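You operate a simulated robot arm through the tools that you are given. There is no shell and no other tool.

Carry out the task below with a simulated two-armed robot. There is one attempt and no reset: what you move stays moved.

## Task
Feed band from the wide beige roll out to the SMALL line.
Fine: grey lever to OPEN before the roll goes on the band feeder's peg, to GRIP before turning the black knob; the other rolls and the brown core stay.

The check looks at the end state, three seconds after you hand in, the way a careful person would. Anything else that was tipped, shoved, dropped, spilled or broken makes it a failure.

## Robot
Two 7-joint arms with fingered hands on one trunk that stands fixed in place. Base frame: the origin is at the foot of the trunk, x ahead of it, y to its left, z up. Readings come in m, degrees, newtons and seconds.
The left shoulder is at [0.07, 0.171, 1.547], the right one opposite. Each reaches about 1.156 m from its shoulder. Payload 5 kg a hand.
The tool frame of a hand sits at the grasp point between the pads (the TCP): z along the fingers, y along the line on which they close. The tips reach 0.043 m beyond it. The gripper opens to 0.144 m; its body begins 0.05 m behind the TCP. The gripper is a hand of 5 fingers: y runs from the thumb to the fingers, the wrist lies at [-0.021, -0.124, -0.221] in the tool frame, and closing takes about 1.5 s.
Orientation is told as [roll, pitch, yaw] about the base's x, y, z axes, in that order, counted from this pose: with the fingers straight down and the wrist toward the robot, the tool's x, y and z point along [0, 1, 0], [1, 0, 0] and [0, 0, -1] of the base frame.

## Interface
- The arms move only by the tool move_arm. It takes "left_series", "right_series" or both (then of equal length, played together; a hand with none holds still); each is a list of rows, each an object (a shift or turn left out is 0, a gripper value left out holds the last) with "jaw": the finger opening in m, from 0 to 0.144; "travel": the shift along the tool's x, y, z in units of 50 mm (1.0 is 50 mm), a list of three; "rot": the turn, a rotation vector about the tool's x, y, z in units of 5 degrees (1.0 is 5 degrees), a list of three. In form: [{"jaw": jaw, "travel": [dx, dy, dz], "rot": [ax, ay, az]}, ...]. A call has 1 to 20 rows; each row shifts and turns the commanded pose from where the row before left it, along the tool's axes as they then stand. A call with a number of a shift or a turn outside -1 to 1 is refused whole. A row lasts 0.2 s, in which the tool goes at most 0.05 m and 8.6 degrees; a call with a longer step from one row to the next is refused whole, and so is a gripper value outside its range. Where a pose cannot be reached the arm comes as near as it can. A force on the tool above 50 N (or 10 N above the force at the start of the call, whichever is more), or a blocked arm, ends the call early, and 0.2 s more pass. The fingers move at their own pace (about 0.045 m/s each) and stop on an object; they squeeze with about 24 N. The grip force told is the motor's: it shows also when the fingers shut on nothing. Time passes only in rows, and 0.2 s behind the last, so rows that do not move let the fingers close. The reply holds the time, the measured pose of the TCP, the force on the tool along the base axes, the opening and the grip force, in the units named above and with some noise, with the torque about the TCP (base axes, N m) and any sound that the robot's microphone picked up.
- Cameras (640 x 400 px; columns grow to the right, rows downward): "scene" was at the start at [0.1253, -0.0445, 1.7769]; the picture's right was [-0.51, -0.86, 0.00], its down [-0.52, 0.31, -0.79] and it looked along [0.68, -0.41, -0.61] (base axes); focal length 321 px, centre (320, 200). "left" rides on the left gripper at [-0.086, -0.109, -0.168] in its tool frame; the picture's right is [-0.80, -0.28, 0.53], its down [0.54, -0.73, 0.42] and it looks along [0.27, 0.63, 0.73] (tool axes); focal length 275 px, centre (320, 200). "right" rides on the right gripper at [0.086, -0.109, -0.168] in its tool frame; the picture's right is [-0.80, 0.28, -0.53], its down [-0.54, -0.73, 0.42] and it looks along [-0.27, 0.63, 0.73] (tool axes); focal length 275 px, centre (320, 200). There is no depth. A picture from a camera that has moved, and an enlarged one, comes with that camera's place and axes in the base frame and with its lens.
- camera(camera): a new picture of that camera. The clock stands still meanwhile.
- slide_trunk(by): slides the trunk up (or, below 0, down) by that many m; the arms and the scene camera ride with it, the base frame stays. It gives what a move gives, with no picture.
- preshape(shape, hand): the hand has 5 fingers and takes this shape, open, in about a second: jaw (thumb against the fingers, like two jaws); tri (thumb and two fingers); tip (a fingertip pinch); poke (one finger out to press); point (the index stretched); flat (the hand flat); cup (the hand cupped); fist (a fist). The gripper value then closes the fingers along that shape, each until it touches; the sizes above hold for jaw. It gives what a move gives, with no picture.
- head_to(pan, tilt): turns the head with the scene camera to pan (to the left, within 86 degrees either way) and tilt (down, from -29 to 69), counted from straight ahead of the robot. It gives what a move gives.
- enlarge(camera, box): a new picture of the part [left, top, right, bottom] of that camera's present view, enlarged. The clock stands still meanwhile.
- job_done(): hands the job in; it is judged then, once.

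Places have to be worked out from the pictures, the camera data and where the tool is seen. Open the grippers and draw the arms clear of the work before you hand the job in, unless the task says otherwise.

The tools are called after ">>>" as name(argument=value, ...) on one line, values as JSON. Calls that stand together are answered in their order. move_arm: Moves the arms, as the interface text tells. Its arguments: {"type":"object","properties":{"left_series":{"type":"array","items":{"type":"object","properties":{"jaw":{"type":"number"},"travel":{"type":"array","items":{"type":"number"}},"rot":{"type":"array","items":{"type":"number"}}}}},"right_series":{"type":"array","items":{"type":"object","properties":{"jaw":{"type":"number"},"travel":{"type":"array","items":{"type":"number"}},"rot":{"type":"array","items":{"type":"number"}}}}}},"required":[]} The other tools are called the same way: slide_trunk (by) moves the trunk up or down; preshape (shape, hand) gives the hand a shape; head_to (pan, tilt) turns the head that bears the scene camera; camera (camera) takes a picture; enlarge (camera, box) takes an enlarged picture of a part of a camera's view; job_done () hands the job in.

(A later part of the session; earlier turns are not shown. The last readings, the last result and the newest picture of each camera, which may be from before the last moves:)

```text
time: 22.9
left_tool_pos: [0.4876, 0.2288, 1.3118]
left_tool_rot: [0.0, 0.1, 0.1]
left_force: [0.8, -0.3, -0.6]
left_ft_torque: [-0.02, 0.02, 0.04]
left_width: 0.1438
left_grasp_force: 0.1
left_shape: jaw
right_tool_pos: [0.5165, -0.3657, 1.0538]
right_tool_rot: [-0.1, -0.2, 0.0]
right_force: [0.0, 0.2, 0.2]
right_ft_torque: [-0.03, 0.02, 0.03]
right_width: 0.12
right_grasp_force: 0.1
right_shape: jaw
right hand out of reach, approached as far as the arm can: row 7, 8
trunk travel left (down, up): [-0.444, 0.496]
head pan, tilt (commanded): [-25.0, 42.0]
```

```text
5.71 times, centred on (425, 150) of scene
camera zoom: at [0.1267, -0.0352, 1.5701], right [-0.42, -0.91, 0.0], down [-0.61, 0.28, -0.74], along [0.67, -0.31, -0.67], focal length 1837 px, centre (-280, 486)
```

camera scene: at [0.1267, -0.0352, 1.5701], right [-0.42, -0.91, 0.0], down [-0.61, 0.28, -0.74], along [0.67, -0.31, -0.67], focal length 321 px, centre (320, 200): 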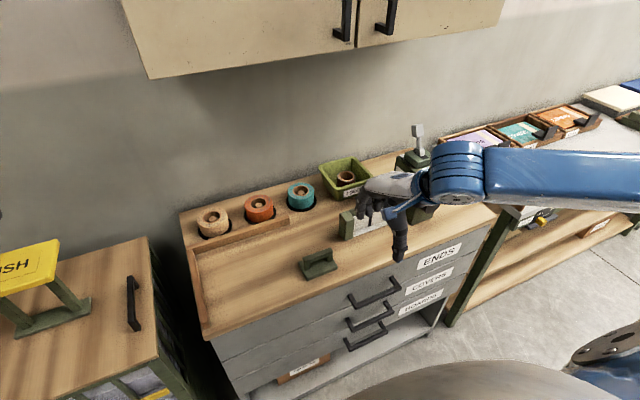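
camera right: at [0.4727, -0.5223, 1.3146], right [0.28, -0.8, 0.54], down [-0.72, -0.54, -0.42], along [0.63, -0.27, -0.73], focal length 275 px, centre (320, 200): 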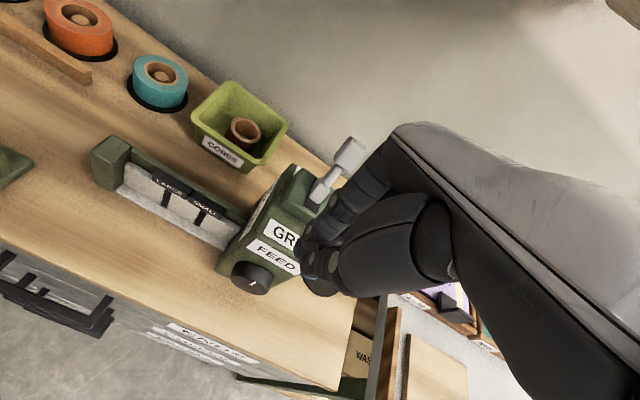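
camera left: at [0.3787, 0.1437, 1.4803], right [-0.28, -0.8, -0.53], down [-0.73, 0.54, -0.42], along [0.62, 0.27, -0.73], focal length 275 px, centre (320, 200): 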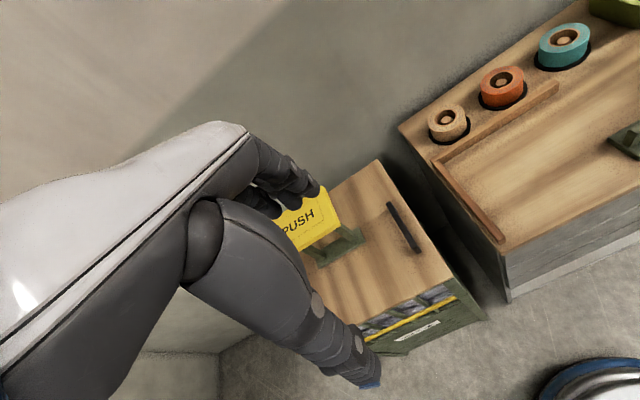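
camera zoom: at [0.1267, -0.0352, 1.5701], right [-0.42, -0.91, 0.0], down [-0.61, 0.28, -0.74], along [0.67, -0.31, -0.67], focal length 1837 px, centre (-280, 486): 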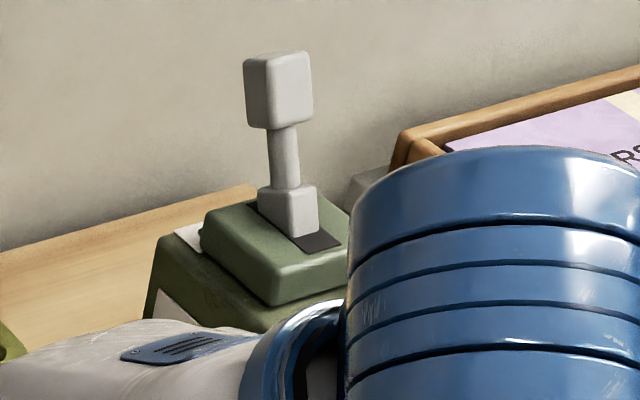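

The lever holds at OPEN. Now I turn the hand about the vertical by +90° (in two halves) so the fingers will close along y around the beige roll, clear of the rail.

>>> move_arm(right_series=[{"rot": [0, 0, -1]}, {"rot": [0, 0, -1]}, {"rot": [0, 0, -1]}, {"rot": [0, 0, -1]}, {"rot": [0, 0, -1]}, {"rot": [0, 0, -1]}, {"rot": [0, 0, -1]}, {"rot": [0, 0, -1]}, {"rot": [0, 0, -1]}])

>>> camera(camera="scene")

```text
time: 24.9
left_tool_pos: [0.488, 0.2297, 1.3128]
left_tool_rot: [0.1, 0.2, 0.1]
left_force: [1.0, 0.7, 0.4]
left_ft_torque: [0.03, 0.03, -0.02]
left_width: 0.1436
left_grasp_force: 0.1
left_shape: jaw
right_tool_pos: [0.5151, -0.3659, 1.051]
right_tool_rot: [-0.4, -0.1, 45.2]
right_force: [0.0, 0.8, 0.1]
right_ft_torque: [-0.02, -0.02, -0.02]
right_width: 0.12
right_grasp_force: 0.0
right_shape: jaw
trunk travel left (down, up): [-0.444, 0.496]
head pan, tilt (commanded): [-25.0, 42.0]
```

```text
taken
camera scene: at [0.1269, -0.0355, 1.57], right [-0.42, -0.91, 0.0], down [-0.61, 0.28, -0.74], along [0.67, -0.31, -0.67], focal length 321 px, centre (320, 200)
```

scene: 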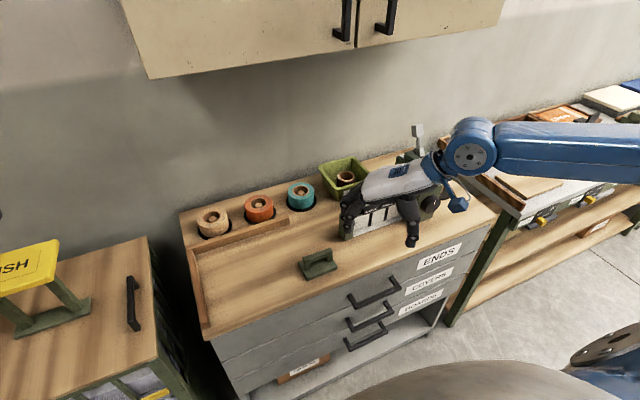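

Still clear of everything. I finish the turn to yaw 90°.

>>> move_arm(right_series=[{"rot": [0, 0, -1]}, {"rot": [0, 0, -1]}, {"rot": [0, 0, -1]}, {"rot": [0, 0, -1]}, {"rot": [0, 0, -1]}, {"rot": [0, 0, -1]}, {"rot": [0, 0, -1]}, {"rot": [0, 0, -1]}, {"rot": [0, 0, -1]}])

>>> camera(camera="scene")

>>> camera(camera="right")

```text
time: 26.9
left_tool_pos: [0.4889, 0.2301, 1.3122]
left_tool_rot: [0.0, 0.3, 0.2]
left_force: [0.0, -0.2, -0.1]
left_ft_torque: [-0.01, -0.02, 0.0]
left_width: 0.1437
left_grasp_force: 0.0
left_shape: jaw
right_tool_pos: [0.5166, -0.3644, 1.0512]
right_tool_rot: [-0.1, 0.0, 90.2]
right_force: [0.1, 0.2, 0.3]
right_ft_torque: [0.0, 0.04, -0.02]
right_width: 0.1199
right_grasp_force: 0.1
right_shape: jaw
trunk travel left (down, up): [-0.444, 0.496]
head pan, tilt (commanded): [-25.0, 42.0]
```

```text
taken
camera scene: at [0.1272, -0.0352, 1.57], right [-0.42, -0.91, 0.0], down [-0.61, 0.28, -0.74], along [0.67, -0.31, -0.67], focal length 321 px, centre (320, 200)
```

scene: 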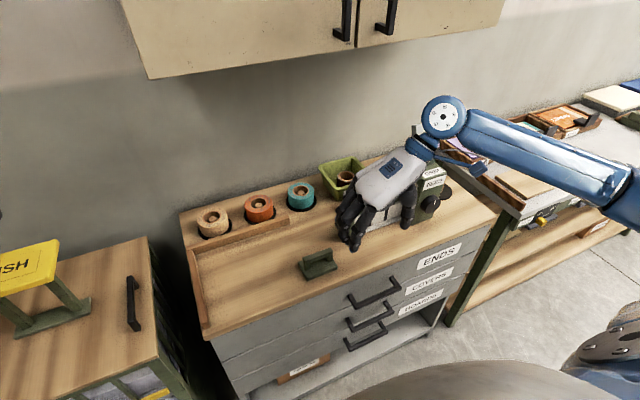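

```text
taken
camera right: at [0.4299, -0.4737, 1.2186], right [0.79, 0.29, 0.54], down [0.55, -0.73, -0.42], along [0.27, 0.63, -0.73], focal length 275 px, centre (320, 200)
```

right: 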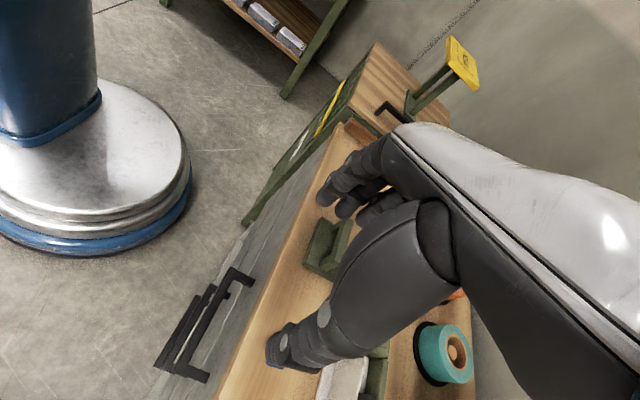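

The hand is turned. I move it left to the beige roll's y, lowering slightly to z≈1.0 so the wrist will pass well below the cabinet.

>>> move_arm(right_series=[{"travel": [0, 0.95, 0.14]}, {"travel": [0, 0.95, 0.14]}, {"travel": [0, 0.95, 0.14]}, {"travel": [0, 0.95, 0.14]}, {"travel": [0, 0.95, 0.14]}, {"travel": [0, 0.95, 0.14]}, {"travel": [0, 0.95, 0.14]}])

>>> camera(camera="scene")

>>> camera(camera="right")

```text
time: 28.4
left_tool_pos: [0.4894, 0.2321, 1.3116]
left_tool_rot: [-0.1, 0.3, 0.1]
left_force: [0.3, 0.8, 0.6]
left_ft_torque: [-0.04, 0.01, 0.01]
left_width: 0.1437
left_grasp_force: 0.1
left_shape: jaw
right_tool_pos: [0.5153, -0.0317, 1.0007]
right_tool_rot: [-0.2, 0.4, 89.9]
right_force: [0.2, -0.3, -0.3]
right_ft_torque: [-0.06, 0.0, -0.01]
right_width: 0.1201
right_grasp_force: 0.0
right_shape: jaw
trunk travel left (down, up): [-0.444, 0.496]
head pan, tilt (commanded): [-25.0, 42.0]
```

```text
taken
camera scene: at [0.1277, -0.0326, 1.57], right [-0.42, -0.91, 0.0], down [-0.61, 0.28, -0.74], along [0.67, -0.32, -0.67], focal length 321 px, centre (320, 200)
```

scene: 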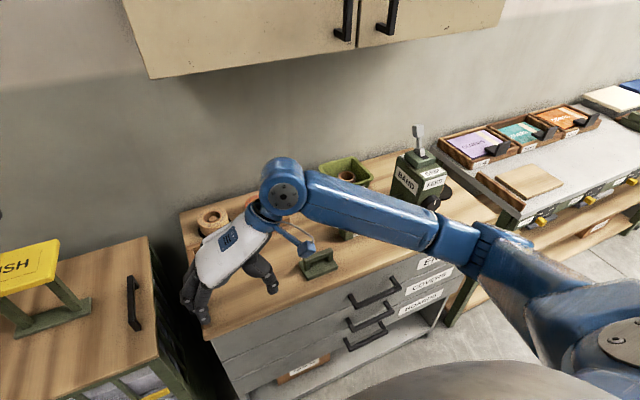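

```text
taken
camera right: at [0.4301, -0.1395, 1.1685], right [0.79, 0.29, 0.54], down [0.54, -0.73, -0.42], along [0.27, 0.62, -0.73], focal length 275 px, centre (320, 200)
```

right: 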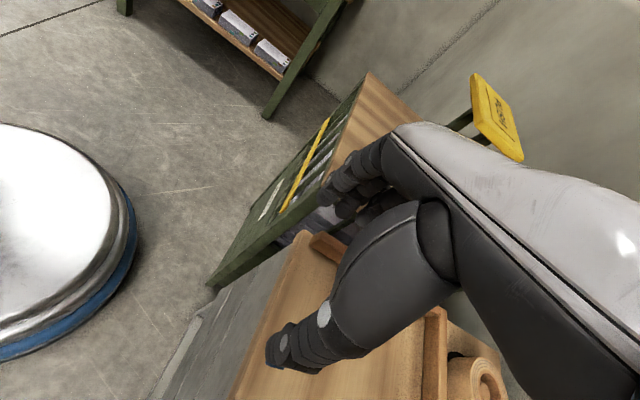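

Clear path. I advance forward (+x) above the beige roll at z≈1.0.

>>> move_arm(right_series=[{"travel": [-0.95, 0, 0]}, {"travel": [-0.95, 0, 0]}, {"travel": [-0.95, 0, 0]}, {"travel": [-0.95, 0, 0]}, {"travel": [-0.95, 0, 0]}, {"travel": [-0.95, 0, 0]}, {"travel": [-0.95, 0, 0]}, {"travel": [-0.3, 0, 0]}, {}])

>>> camera(camera="scene")

>>> camera(camera="right")

>>> camera(camera="left")

```text
time: 30.4
left_tool_pos: [0.4871, 0.2288, 1.3113]
left_tool_rot: [0.0, 0.2, 0.1]
left_force: [-0.1, 0.3, 0.1]
left_ft_torque: [0.0, -0.01, 0.0]
left_width: 0.1436
left_grasp_force: 0.1
left_shape: jaw
right_tool_pos: [0.862, -0.0304, 1.0027]
right_tool_rot: [-0.2, 0.1, 90.0]
right_force: [0.0, 0.6, 0.0]
right_ft_torque: [-0.01, 0.02, -0.01]
right_width: 0.1199
right_grasp_force: 0.1
right_shape: jaw
trunk travel left (down, up): [-0.444, 0.496]
head pan, tilt (commanded): [-25.0, 42.0]
```

```text
taken
camera scene: at [0.1264, -0.0354, 1.5701], right [-0.42, -0.91, 0.0], down [-0.61, 0.28, -0.74], along [0.67, -0.31, -0.67], focal length 321 px, centre (320, 200)
```

scene: 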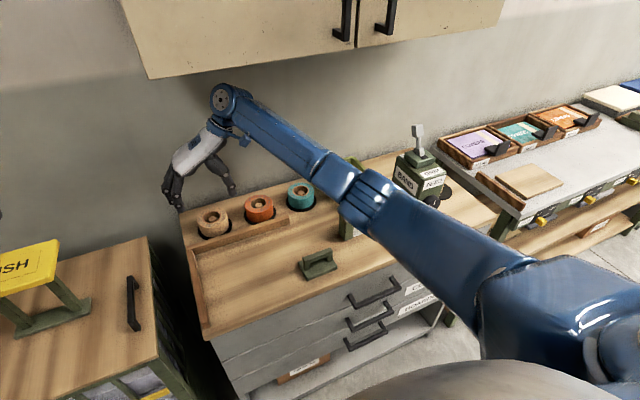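

```text
taken
camera right: at [0.7774, -0.1387, 1.1697], right [0.79, 0.29, 0.54], down [0.54, -0.73, -0.42], along [0.27, 0.63, -0.73], focal length 275 px, centre (320, 200)
```

right: 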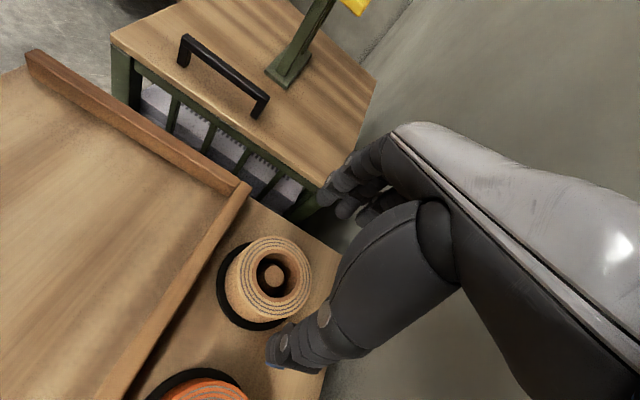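

```text
taken
camera left: at [0.3791, 0.1436, 1.4802], right [-0.28, -0.8, -0.53], down [-0.73, 0.54, -0.42], along [0.62, 0.27, -0.73], focal length 275 px, centre (320, 200)
```

left: 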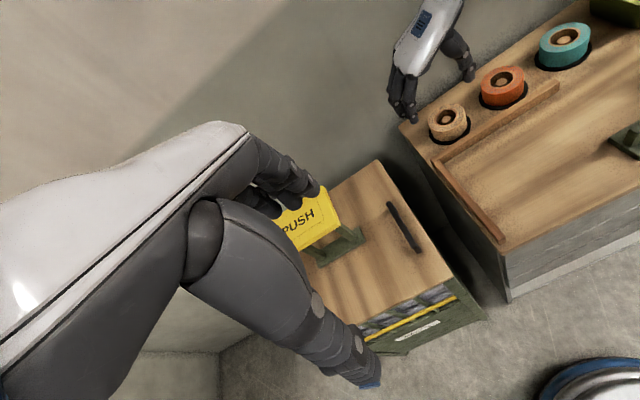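

The hand hovers over the beige roll. I zoom in with both cameras to refine the roll centre relative to the hand before descending.

>>> enlarge(camera="right", box=[210, 220, 340, 350])

>>> enlarge(camera="scene", box=[150, 140, 260, 250])

>>> enlarge(camera="left", box=[380, 30, 500, 150])

```text
3.08 times, centred on (275, 285) of right
camera zoom: at [0.7774, -0.1387, 1.1697], right [0.79, 0.29, 0.54], down [0.54, -0.73, -0.42], along [0.27, 0.63, -0.73], focal length 847 px, centre (458, -62)
```

zoom: 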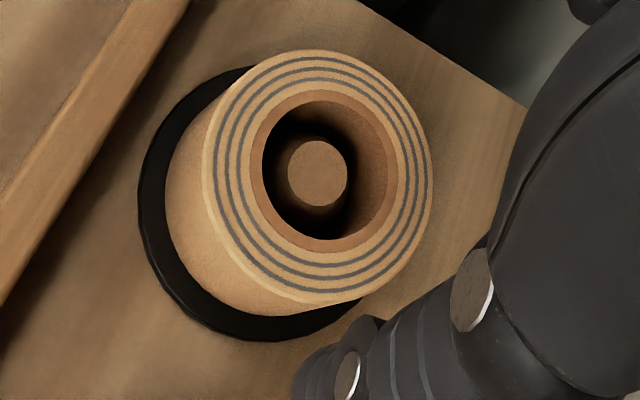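

```text
3.64 times, centred on (205, 195) of scene
camera zoom: at [0.1264, -0.0354, 1.5701], right [-0.42, -0.91, 0.0], down [-0.61, 0.28, -0.74], along [0.67, -0.31, -0.67], focal length 1169 px, centre (738, 218)
```

zoom: 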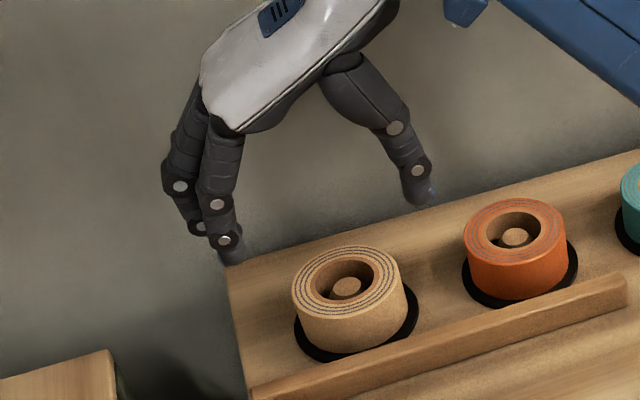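

```text
3.33 times, centred on (440, 90) of left
camera zoom: at [0.3791, 0.1436, 1.4802], right [-0.28, -0.8, -0.53], down [-0.73, 0.54, -0.42], along [0.62, 0.27, -0.73], focal length 918 px, centre (-80, 567)
```

zoom: 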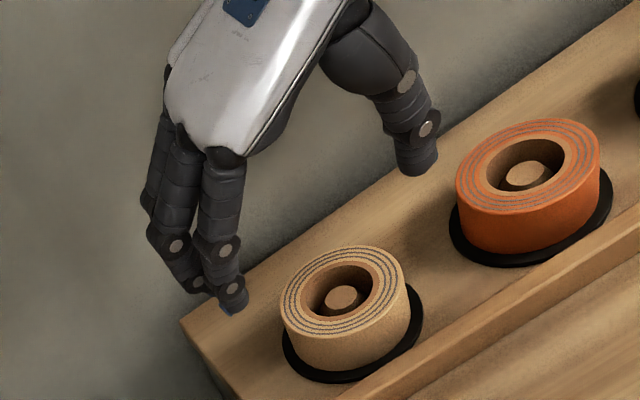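

The roll centre is within 3 mm of the hand axis: (0.859, −0.033). I descend straight to z≈0.907 (tips ≈0.864, just above the black disc) with jaw 0.12.

>>> move_arm(right_series=[{"travel": [0.05, -0.05, 0.48]}, {"travel": [0, 0, 0.48]}, {"travel": [0, 0, 0.48]}, {"travel": [0, 0, 0.4]}, {}])

>>> enlarge(camera="scene", box=[150, 140, 290, 260])

>>> enlarge(camera="left", box=[380, 30, 520, 150])

>>> camera(camera="right")

```text
time: 31.6
left_tool_pos: [0.4872, 0.2296, 1.3119]
left_tool_rot: [0.0, 0.2, 0.2]
left_force: [0.3, 0.2, 0.0]
left_ft_torque: [-0.01, -0.03, 0.03]
left_width: 0.1436
left_grasp_force: 0.1
left_shape: jaw
right_tool_pos: [0.8602, -0.0345, 0.9117]
right_tool_rot: [-0.3, 0.1, 90.0]
right_force: [-0.4, 0.3, -0.7]
right_ft_torque: [0.04, 0.0, -0.01]
right_width: 0.1202
right_grasp_force: 0.0
right_shape: jaw
trunk travel left (down, up): [-0.444, 0.496]
head pan, tilt (commanded): [-25.0, 42.0]
```

```text
3.33 times, centred on (220, 200) of scene
camera zoom: at [0.1266, -0.0349, 1.5701], right [-0.42, -0.91, 0.0], down [-0.61, 0.28, -0.74], along [0.67, -0.31, -0.67], focal length 1071 px, centre (653, 200)
```

zoom: 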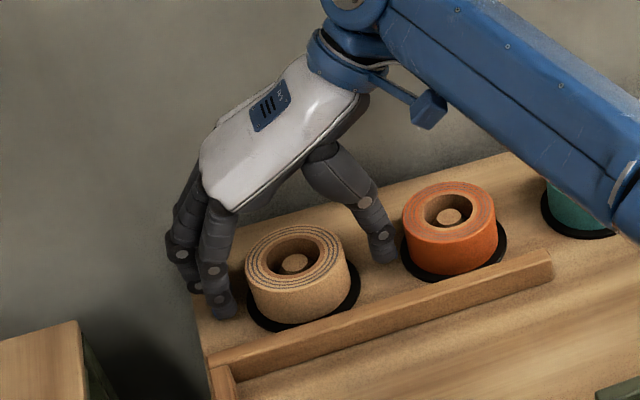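

```text
3.33 times, centred on (450, 90) of left
camera zoom: at [0.3793, 0.1441, 1.4801], right [-0.28, -0.8, -0.53], down [-0.73, 0.54, -0.42], along [0.62, 0.27, -0.73], focal length 918 px, centre (-113, 567)
```

zoom: 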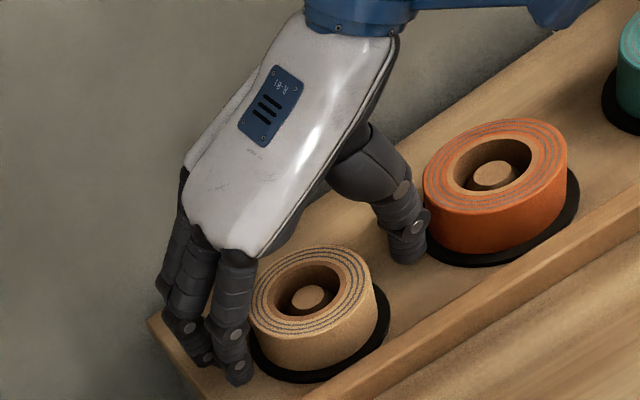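

```text
taken
camera right: at [0.7745, -0.1423, 1.0793], right [0.79, 0.29, 0.54], down [0.54, -0.73, -0.42], along [0.27, 0.63, -0.73], focal length 275 px, centre (320, 200)
```

right: 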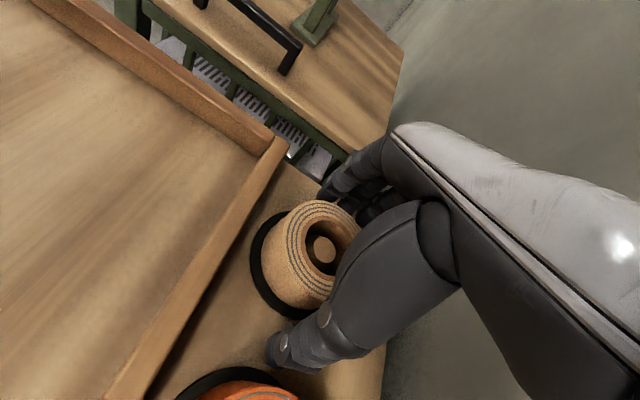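

Fingers and thumb straddle the roll with clearance to the orange one. I close the fingers on the beige roll.

>>> move_arm(right_series=[{"jaw": 0.05}, {}, {}, {}, {}, {}, {}])

>>> enlarge(camera="scene", box=[150, 140, 290, 260])

>>> enlarge(camera="left", box=[380, 30, 520, 150])

```text
time: 33.2
left_tool_pos: [0.4874, 0.2302, 1.3126]
left_tool_rot: [0.0, 0.3, 0.1]
left_force: [-0.7, -0.7, -0.3]
left_ft_torque: [0.01, -0.01, 0.0]
left_width: 0.1438
left_grasp_force: 0.2
left_shape: jaw
right_tool_pos: [0.8612, -0.0346, 0.9117]
right_tool_rot: [-0.2, 0.2, 89.9]
right_force: [-0.1, -0.2, 0.5]
right_ft_torque: [-0.01, 0.04, 0.03]
right_width: 0.0754
right_grasp_force: 24.1
right_shape: jaw
trunk travel left (down, up): [-0.444, 0.496]
head pan, tilt (commanded): [-25.0, 42.0]
```

```text
3.33 times, centred on (220, 200) of scene
camera zoom: at [0.1269, -0.035, 1.57], right [-0.42, -0.91, 0.0], down [-0.61, 0.28, -0.74], along [0.67, -0.31, -0.67], focal length 1071 px, centre (653, 200)
```

zoom: 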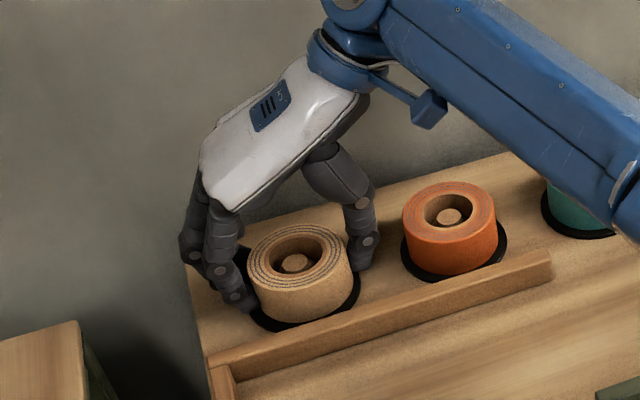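

```text
3.33 times, centred on (450, 90) of left
camera zoom: at [0.3796, 0.144, 1.48], right [-0.28, -0.8, -0.53], down [-0.73, 0.54, -0.42], along [0.62, 0.27, -0.73], focal length 918 px, centre (-113, 567)
```

zoom: 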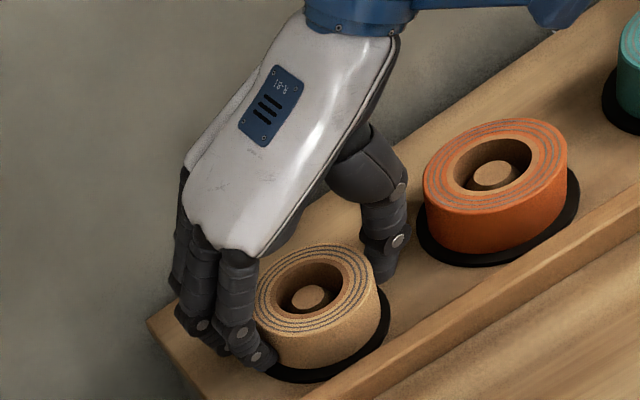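

Grip force reads 24 N at 0.075 m width, so the roll is held. I lift gently by ~3 cm first and check that it comes up cleanly.

>>> move_arm(right_series=[{"travel": [0, 0, -0.2]}, {"travel": [0, 0, -0.2]}, {"travel": [0, 0, -0.2]}, {}])

>>> enlarge(camera="scene", box=[150, 130, 290, 250])

>>> enlarge(camera="left", box=[380, 30, 520, 150])

```text
time: 34.2
left_tool_pos: [0.4874, 0.2305, 1.3125]
left_tool_rot: [0.0, 0.2, 0.1]
left_force: [0.0, 0.2, -0.6]
left_ft_torque: [0.03, 0.02, -0.02]
left_width: 0.1437
left_grasp_force: 0.0
left_shape: jaw
right_tool_pos: [0.8596, -0.0364, 0.9403]
right_tool_rot: [-0.2, 0.1, 90.0]
right_force: [-1.1, 0.7, -1.3]
right_ft_torque: [0.01, -0.01, -0.02]
right_width: 0.0753
right_grasp_force: 23.8
right_shape: jaw
trunk travel left (down, up): [-0.444, 0.496]
head pan, tilt (commanded): [-25.0, 42.0]
```

```text
3.33 times, centred on (220, 190) of scene
camera zoom: at [0.127, -0.0351, 1.57], right [-0.42, -0.91, 0.0], down [-0.61, 0.28, -0.74], along [0.67, -0.31, -0.67], focal length 1071 px, centre (653, 233)
```

zoom: 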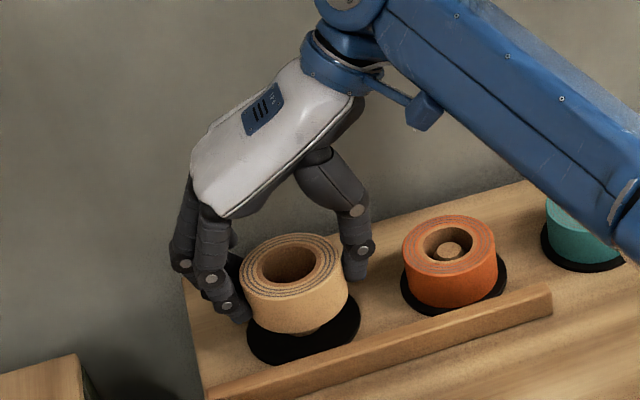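

```text
3.33 times, centred on (450, 90) of left
camera zoom: at [0.3797, 0.1439, 1.48], right [-0.28, -0.8, -0.53], down [-0.73, 0.54, -0.42], along [0.62, 0.27, -0.73], focal length 918 px, centre (-113, 567)
```

zoom: 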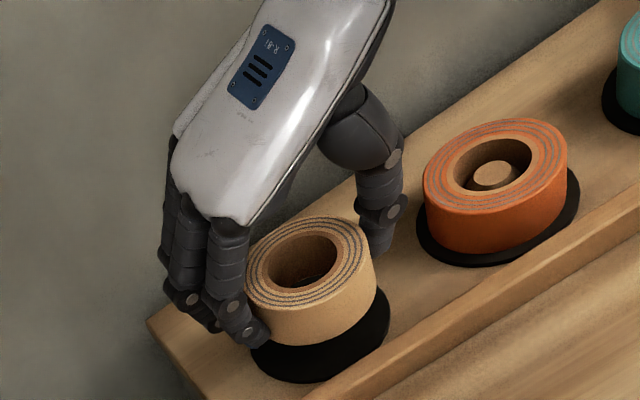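

The roll lifted off level and clean. I raise it to clear all pegs, then draw it straight back toward the robot (−x).

>>> move_arm(right_series=[{"travel": [0, 0, -0.4]}, {"travel": [0, 0, -0.4]}, {"travel": [0, 0, -0.4]}, {"travel": [0.6, 0, 0]}, {"travel": [0.8, 0, 0]}, {"travel": [0.8, 0, 0]}, {"travel": [0.8, 0, 0]}, {"travel": [0.8, 0, 0]}, {"travel": [0.8, 0, 0]}, {"travel": [0.8, 0, 0]}, {"travel": [0.8, 0, 0]}, {"travel": [0.8, 0, 0]}, {}])

>>> camera(camera="scene")

>>> camera(camera="right")

```text
time: 37.0
left_tool_pos: [0.4889, 0.2312, 1.3119]
left_tool_rot: [0.1, 0.3, 0.2]
left_force: [0.9, 0.1, -0.5]
left_ft_torque: [0.02, 0.05, 0.01]
left_width: 0.144
left_grasp_force: 0.0
left_shape: jaw
right_tool_pos: [0.511, -0.0344, 0.9988]
right_tool_rot: [-0.2, 0.1, 90.0]
right_force: [0.0, -0.3, -1.0]
right_ft_torque: [0.01, 0.04, 0.02]
right_width: 0.0752
right_grasp_force: 24.2
right_shape: jaw
trunk travel left (down, up): [-0.444, 0.496]
head pan, tilt (commanded): [-25.0, 42.0]
```

```text
taken
camera scene: at [0.1276, -0.0347, 1.57], right [-0.42, -0.91, 0.0], down [-0.61, 0.28, -0.74], along [0.67, -0.31, -0.67], focal length 321 px, centre (320, 200)
```

scene: 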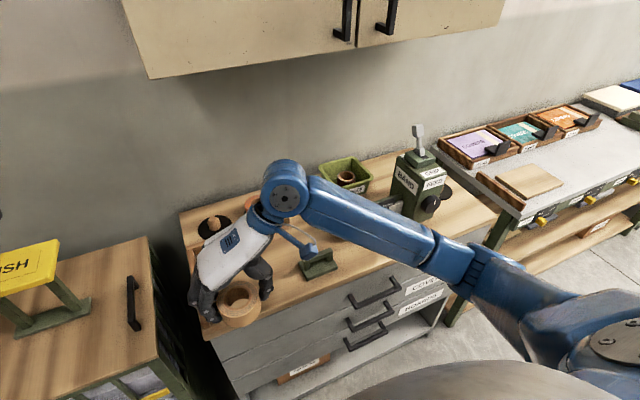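

```text
taken
camera right: at [0.4258, -0.1427, 1.1662], right [0.79, 0.29, 0.54], down [0.54, -0.73, -0.42], along [0.27, 0.63, -0.73], focal length 275 px, centre (320, 200)
```

right: 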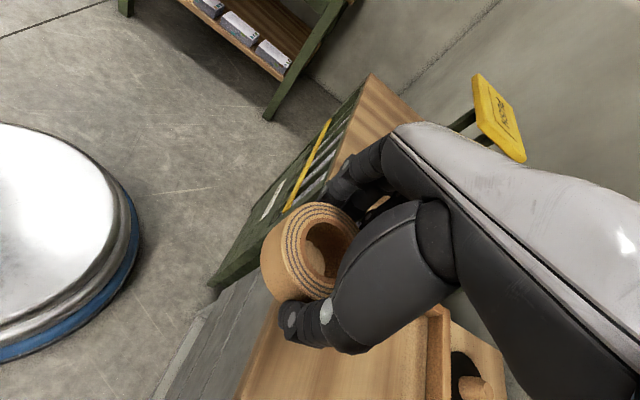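

The roll is secure, well centred in the hand. I raise to z≈1.06 and carry it to the right, in front of the feeder area.

>>> move_arm(right_series=[{"travel": [0, -0.5, -0.6]}, {"travel": [0, -0.7, -0.6]}, {"travel": [0, -0.8, 0]}, {"travel": [0, -0.8, 0]}, {"travel": [0, -0.8, 0]}, {"travel": [0, -0.8, 0]}, {"travel": [0, -0.8, 0]}, {"travel": [0, -0.8, 0]}, {"travel": [0, -0.8, 0]}, {}])

>>> camera(camera="scene")

```text
time: 39.2
left_tool_pos: [0.4884, 0.2309, 1.3115]
left_tool_rot: [0.1, 0.1, 0.1]
left_force: [-0.3, 0.9, 1.0]
left_ft_torque: [0.01, -0.01, -0.01]
left_width: 0.1438
left_grasp_force: 0.1
left_shape: jaw
right_tool_pos: [0.5098, -0.3736, 1.0585]
right_tool_rot: [-0.2, 0.1, 90.0]
right_force: [0.1, -0.5, -1.6]
right_ft_torque: [-0.05, 0.0, -0.01]
right_width: 0.0754
right_grasp_force: 24.5
right_shape: jaw
trunk travel left (down, up): [-0.444, 0.496]
head pan, tilt (commanded): [-25.0, 42.0]
```

```text
taken
camera scene: at [0.1271, -0.0346, 1.57], right [-0.42, -0.91, 0.0], down [-0.61, 0.28, -0.74], along [0.67, -0.31, -0.67], focal length 321 px, centre (320, 200)
```

scene: 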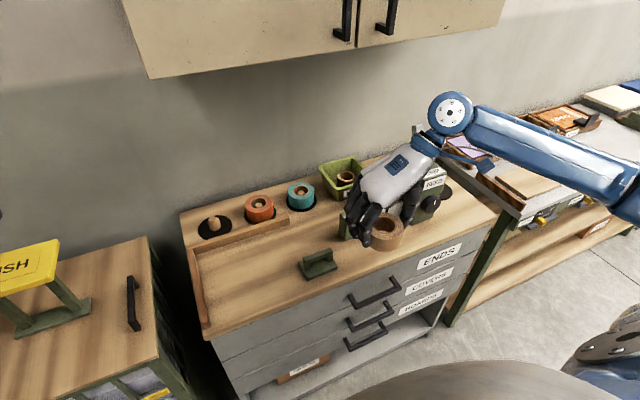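

Now I turn the hand back from yaw 90° to 30° so that at the feeder peg the fingers and wrist stay clear of the feeder box.

>>> move_arm(right_series=[{"rot": [0, 0, 1]}, {"rot": [0, 0, 1]}, {"rot": [0, 0, 1]}, {"rot": [0, 0, 1]}, {"rot": [0, 0, 1]}, {"rot": [0, 0, 1]}, {"rot": [0, 0, 1]}, {"rot": [0, 0, 1]}, {"rot": [0, 0, 1]}, {"rot": [0, 0, 1]}, {"rot": [0, 0, 1]}, {"rot": [0, 0, 1]}, {}])

>>> camera(camera="scene")

```text
time: 42.0
left_tool_pos: [0.4876, 0.2294, 1.3121]
left_tool_rot: [0.1, 0.2, 0.1]
left_force: [0.1, -0.3, -0.6]
left_ft_torque: [0.0, 0.0, 0.01]
left_width: 0.1439
left_grasp_force: 0.0
left_shape: jaw
right_tool_pos: [0.5092, -0.3753, 1.0596]
right_tool_rot: [-0.2, -0.1, 30.0]
right_force: [-0.3, 0.8, -1.9]
right_ft_torque: [0.02, 0.01, 0.01]
right_width: 0.0753
right_grasp_force: 23.7
right_shape: jaw
trunk travel left (down, up): [-0.444, 0.496]
head pan, tilt (commanded): [-25.0, 42.0]
```

```text
taken
camera scene: at [0.1267, -0.0353, 1.57], right [-0.42, -0.91, 0.0], down [-0.61, 0.28, -0.74], along [0.67, -0.31, -0.67], focal length 321 px, centre (320, 200)
```

scene: 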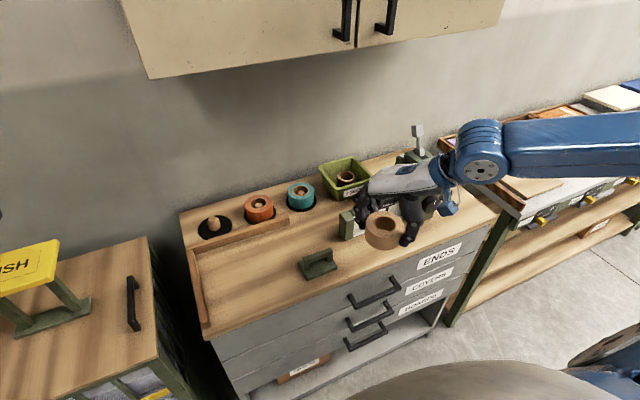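

Holding well. I move along −y at x≈0.49, in front of the feeder, until level with the feeder peg (y≈−0.756).

>>> move_arm(right_series=[{"travel": [-0.8, -0.52, 0]}, {"travel": [-0.8, -0.52, 0]}, {"travel": [-0.8, -0.52, 0]}, {"travel": [-0.8, -0.52, 0]}, {"travel": [-0.8, -0.52, 0]}, {"travel": [-0.8, -0.52, 0]}, {"travel": [-0.8, -0.52, 0]}, {"travel": [-0.8, -0.5, 0]}, {}])

>>> camera(camera="scene")

>>> camera(camera="right")

```text
time: 44.0
left_tool_pos: [0.4876, 0.2306, 1.3118]
left_tool_rot: [0.0, 0.2, 0.1]
left_force: [-0.9, 0.4, -0.6]
left_ft_torque: [-0.04, -0.02, 0.02]
left_width: 0.1438
left_grasp_force: 0.1
left_shape: jaw
right_tool_pos: [0.4908, -0.7546, 1.0601]
right_tool_rot: [-0.2, -0.1, 30.0]
right_force: [-0.4, 0.3, -0.7]
right_ft_torque: [0.01, -0.02, -0.02]
right_width: 0.0754
right_grasp_force: 24.2
right_shape: jaw
trunk travel left (down, up): [-0.444, 0.496]
head pan, tilt (commanded): [-25.0, 42.0]
```

```text
taken
camera scene: at [0.1268, -0.0347, 1.5701], right [-0.42, -0.91, 0.0], down [-0.61, 0.28, -0.74], along [0.67, -0.31, -0.67], focal length 321 px, centre (320, 200)
```

scene: 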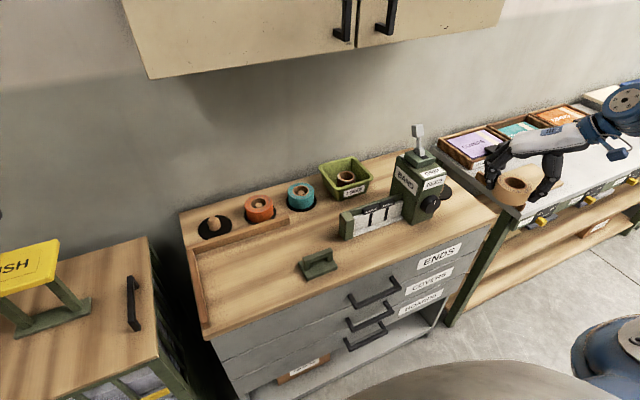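

```text
taken
camera right: at [0.3538, -0.7336, 1.2284], right [0.64, -0.55, 0.54], down [-0.35, -0.83, -0.42], along [0.68, 0.08, -0.73], focal length 275 px, centre (320, 200)
```

right: 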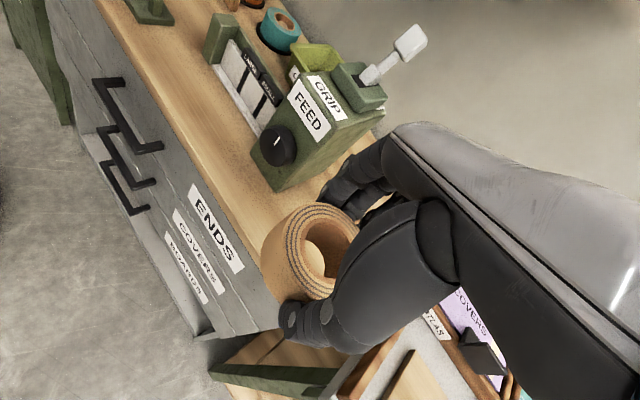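

The roll is now in front and to the right of the feeder. I zoom on the feeder's disc and peg to refine its location before moving forward.

>>> enlarge(camera="scene", box=[425, 165, 485, 215])

>>> enlarge(camera="right", box=[230, 170, 390, 310])

>>> enlarge(camera="scene", box=[395, 115, 455, 165])

```text
8.00 times, centred on (455, 190) of scene
camera zoom: at [0.1268, -0.0347, 1.5701], right [-0.42, -0.91, 0.0], down [-0.61, 0.28, -0.74], along [0.67, -0.31, -0.67], focal length 2571 px, centre (-760, 280)
```

zoom: 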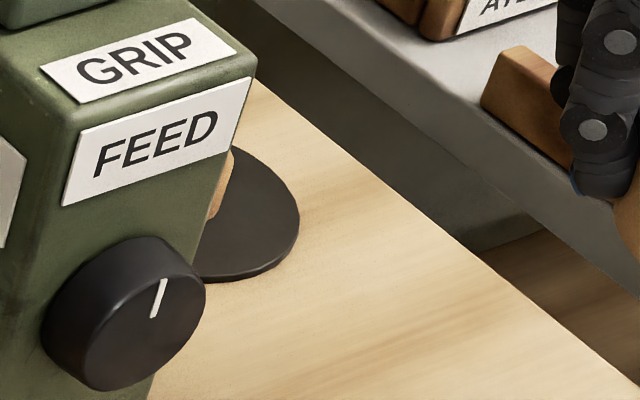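

```text
2.86 times, centred on (310, 240) of right
camera zoom: at [0.3538, -0.7336, 1.2284], right [0.64, -0.55, 0.54], down [-0.35, -0.83, -0.42], along [0.68, 0.08, -0.73], focal length 786 px, centre (349, 86)
```

zoom: 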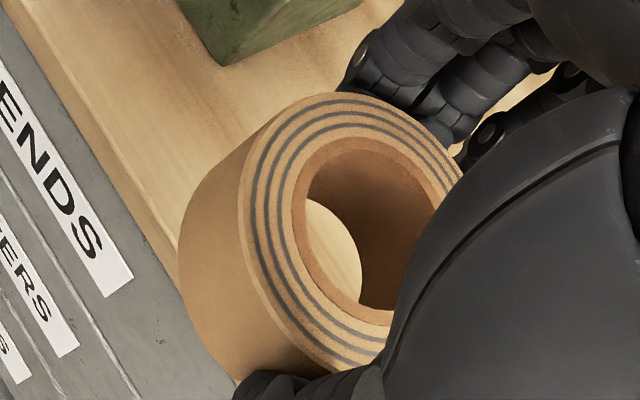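

```text
8.00 times, centred on (425, 140) of scene
camera zoom: at [0.1268, -0.0347, 1.5701], right [-0.42, -0.91, 0.0], down [-0.61, 0.28, -0.74], along [0.67, -0.31, -0.67], focal length 2571 px, centre (-520, 680)
```

zoom: 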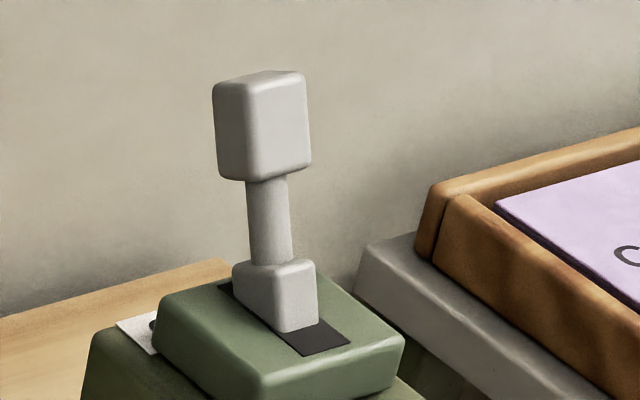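

Lever still OPEN; disc centre fit gives ≈(0.722, −0.758). I check how the roll sits in the hand (tilt and centring) from the scene camera.

>>> enlarge(camera="scene", box=[470, 140, 580, 220])

```text
5.00 times, centred on (525, 180) of scene
camera zoom: at [0.1268, -0.0347, 1.5701], right [-0.42, -0.91, 0.0], down [-0.61, 0.28, -0.74], along [0.67, -0.31, -0.67], focal length 1607 px, centre (-705, 300)
```

zoom: 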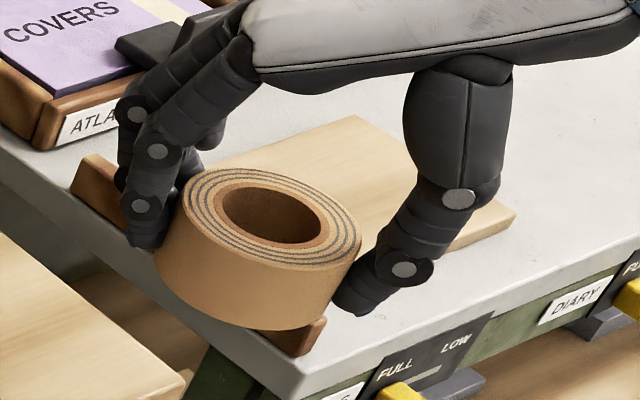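

The roll is level and centred on the TCP within a few mm. I advance it to directly above the feeder peg at z≈1.0.

>>> move_arm(right_series=[{"travel": [-0.474, 0.794, 0.24]}, {"travel": [-0.474, 0.794, 0.24]}, {"travel": [-0.474, 0.794, 0.24]}, {"travel": [-0.474, 0.794, 0.24]}, {"travel": [-0.474, 0.794, 0.24]}, {}])

>>> camera(camera="right")

>>> camera(camera="scene")

>>> enlarge(camera="right", box=[230, 170, 390, 310])

```text
time: 45.5
left_tool_pos: [0.4856, 0.2306, 1.3136]
left_tool_rot: [0.0, 0.1, 0.2]
left_force: [-1.3, 0.3, 0.3]
left_ft_torque: [0.0, -0.06, 0.01]
left_width: 0.1438
left_grasp_force: 0.2
left_shape: jaw
right_tool_pos: [0.7233, -0.7603, 1.0023]
right_tool_rot: [-0.2, -0.2, 30.1]
right_force: [-0.1, 0.0, -0.2]
right_ft_torque: [-0.08, -0.03, -0.02]
right_width: 0.0753
right_grasp_force: 23.8
right_shape: jaw
trunk travel left (down, up): [-0.444, 0.496]
head pan, tilt (commanded): [-25.0, 42.0]
```

```text
taken
camera right: at [0.5854, -0.7403, 1.1701], right [0.64, -0.55, 0.54], down [-0.35, -0.83, -0.42], along [0.68, 0.08, -0.73], focal length 275 px, centre (320, 200)
```

right: 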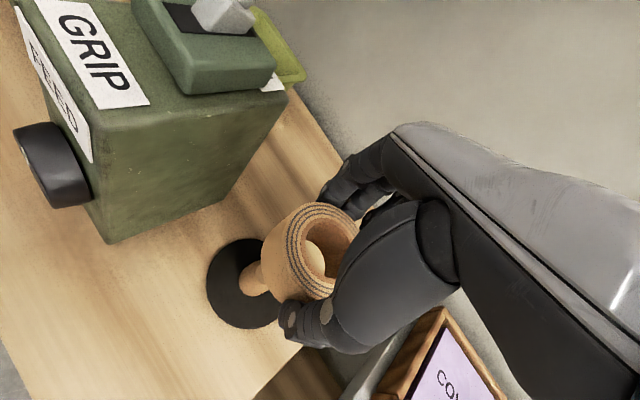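

```text
taken
camera scene: at [0.1243, -0.0354, 1.5703], right [-0.42, -0.91, 0.0], down [-0.61, 0.28, -0.74], along [0.67, -0.31, -0.67], focal length 321 px, centre (320, 200)
```

scene: 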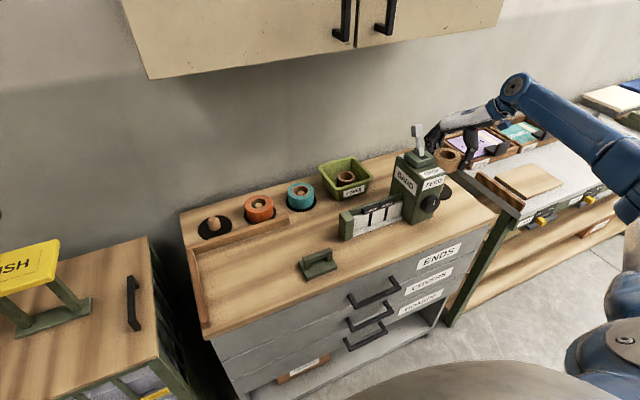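

```text
2.86 times, centred on (310, 240) of right
camera zoom: at [0.5854, -0.7403, 1.1701], right [0.64, -0.55, 0.54], down [-0.35, -0.83, -0.42], along [0.68, 0.08, -0.73], focal length 786 px, centre (349, 86)
```

zoom: 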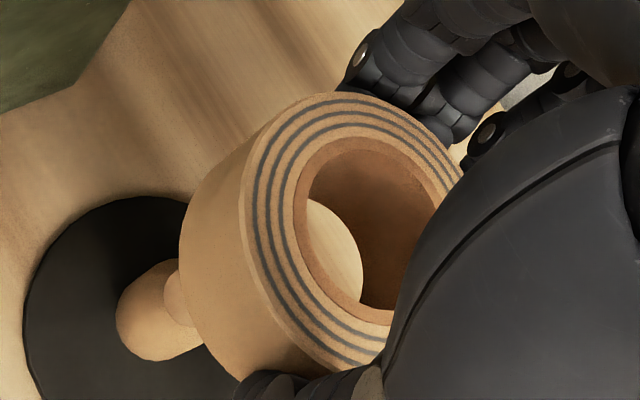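

The peg and disc are visible below the roll. I zoom in to compute the remaining offset precisely.

>>> enlarge(camera="right", box=[190, 225, 310, 345])

>>> enlarge(camera="scene", box=[420, 130, 490, 220])

```text
3.33 times, centred on (250, 285) of right
camera zoom: at [0.5854, -0.7403, 1.1701], right [0.64, -0.55, 0.54], down [-0.35, -0.83, -0.42], along [0.68, 0.08, -0.73], focal length 918 px, centre (553, -83)
```

zoom: 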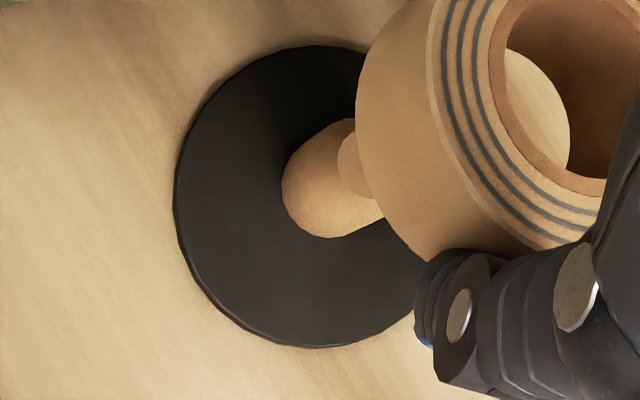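

```text
4.44 times, centred on (455, 175) of scene
camera zoom: at [0.1243, -0.0354, 1.5703], right [-0.42, -0.91, 0.0], down [-0.61, 0.28, -0.74], along [0.67, -0.31, -0.67], focal length 1428 px, centre (-280, 311)
```

zoom: 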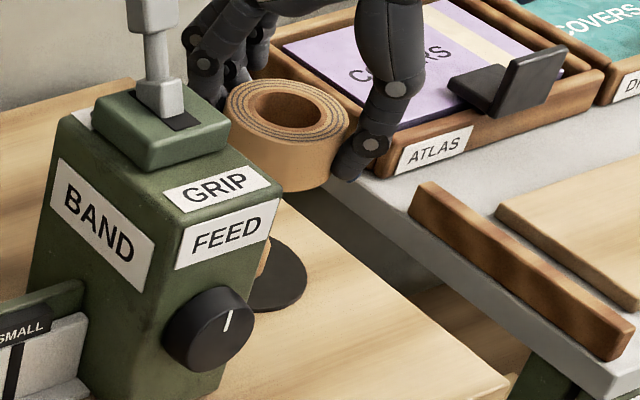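

The vertical-line test in the wrist view shows the roll is ~1.2 cm off toward +x/−y relative to the peg (peg ≈(0.712, −0.750)). I shift by (−0.0135, +0.0115) and lower a little, then check again.

>>> move_arm(right_series=[{"travel": [0.17, -0.06, 0.2]}, {"travel": [0.164, -0.06, 0.2]}, {}])

>>> enlarge(camera="right", box=[210, 190, 350, 330])

>>> enlarge(camera="scene", box=[410, 120, 500, 220])

```text
time: 46.2
left_tool_pos: [0.4882, 0.2301, 1.312]
left_tool_rot: [0.0, 0.2, 0.1]
left_force: [-0.4, 0.7, -0.2]
left_ft_torque: [-0.04, 0.03, 0.01]
left_width: 0.1437
left_grasp_force: 0.1
left_shape: jaw
right_tool_pos: [0.7096, -0.7507, 0.9816]
right_tool_rot: [-0.2, -0.2, 30.0]
right_force: [-0.6, 0.5, -0.7]
right_ft_torque: [0.01, 0.04, -0.01]
right_width: 0.0752
right_grasp_force: 23.5
right_shape: jaw
trunk travel left (down, up): [-0.444, 0.496]
head pan, tilt (commanded): [-25.0, 42.0]
```

```text
2.86 times, centred on (280, 260) of right
camera zoom: at [0.5722, -0.7287, 1.1487], right [0.64, -0.55, 0.54], down [-0.36, -0.83, -0.42], along [0.68, 0.08, -0.73], focal length 786 px, centre (434, 29)
```

zoom: 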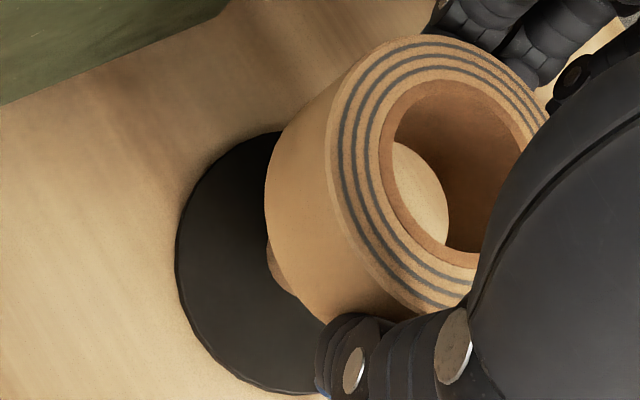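

```text
4.00 times, centred on (455, 170) of scene
camera zoom: at [0.1272, -0.0351, 1.57], right [-0.42, -0.91, 0.0], down [-0.61, 0.28, -0.74], along [0.67, -0.31, -0.67], focal length 1286 px, centre (-220, 320)
```

zoom: 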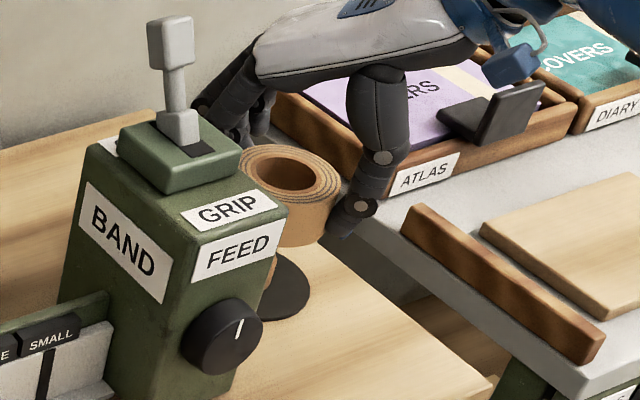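

Alignment now checks out: the roll's axis lies on the peg's vertical within ~2 mm. I lower slowly over the peg toward z≈0.919 (the roll rested at TCP z≈0.912 when picked).

>>> move_arm(right_series=[{"travel": [0, 0, 0.25]}, {"travel": [0, 0, 0.25]}, {"travel": [0, 0, 0.25]}, {"travel": [0, 0, 0.25]}, {"travel": [0, 0, 0.2]}, {}])

>>> enlarge(camera="right", box=[210, 190, 350, 330])

>>> enlarge(camera="scene", box=[410, 120, 500, 220])

```text
time: 47.6
left_tool_pos: [0.4873, 0.2302, 1.3123]
left_tool_rot: [0.1, 0.1, 0.2]
left_force: [-0.1, -0.4, 0.3]
left_ft_torque: [-0.01, -0.04, 0.01]
left_width: 0.1436
left_grasp_force: 0.1
left_shape: jaw
right_tool_pos: [0.7077, -0.7495, 0.9204]
right_tool_rot: [-0.1, -0.1, 30.1]
right_force: [-0.1, 0.5, -0.7]
right_ft_torque: [-0.02, -0.01, -0.01]
right_width: 0.0752
right_grasp_force: 24.2
right_shape: jaw
trunk travel left (down, up): [-0.444, 0.496]
head pan, tilt (commanded): [-25.0, 42.0]
```

```text
2.86 times, centred on (280, 260) of right
camera zoom: at [0.5725, -0.7284, 1.0878], right [0.64, -0.55, 0.54], down [-0.36, -0.83, -0.42], along [0.68, 0.08, -0.73], focal length 786 px, centre (434, 29)
```

zoom: 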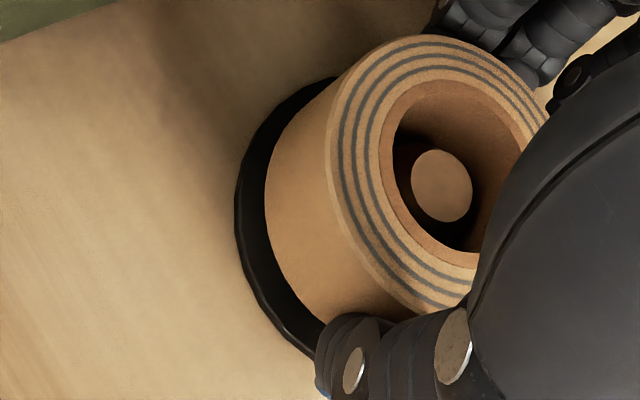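

```text
4.00 times, centred on (455, 170) of scene
camera zoom: at [0.1265, -0.0352, 1.5701], right [-0.42, -0.91, 0.0], down [-0.61, 0.28, -0.74], along [0.67, -0.31, -0.67], focal length 1286 px, centre (-220, 320)
```

zoom: 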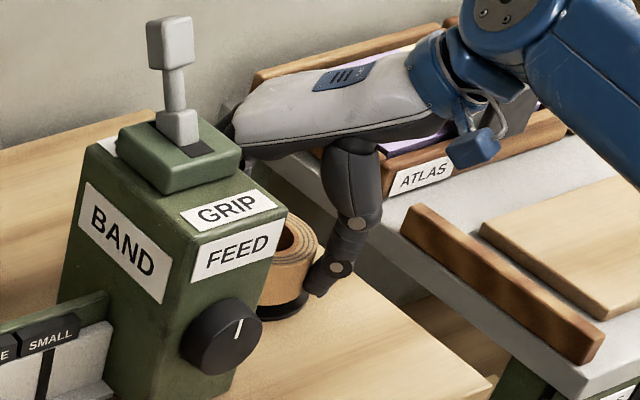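

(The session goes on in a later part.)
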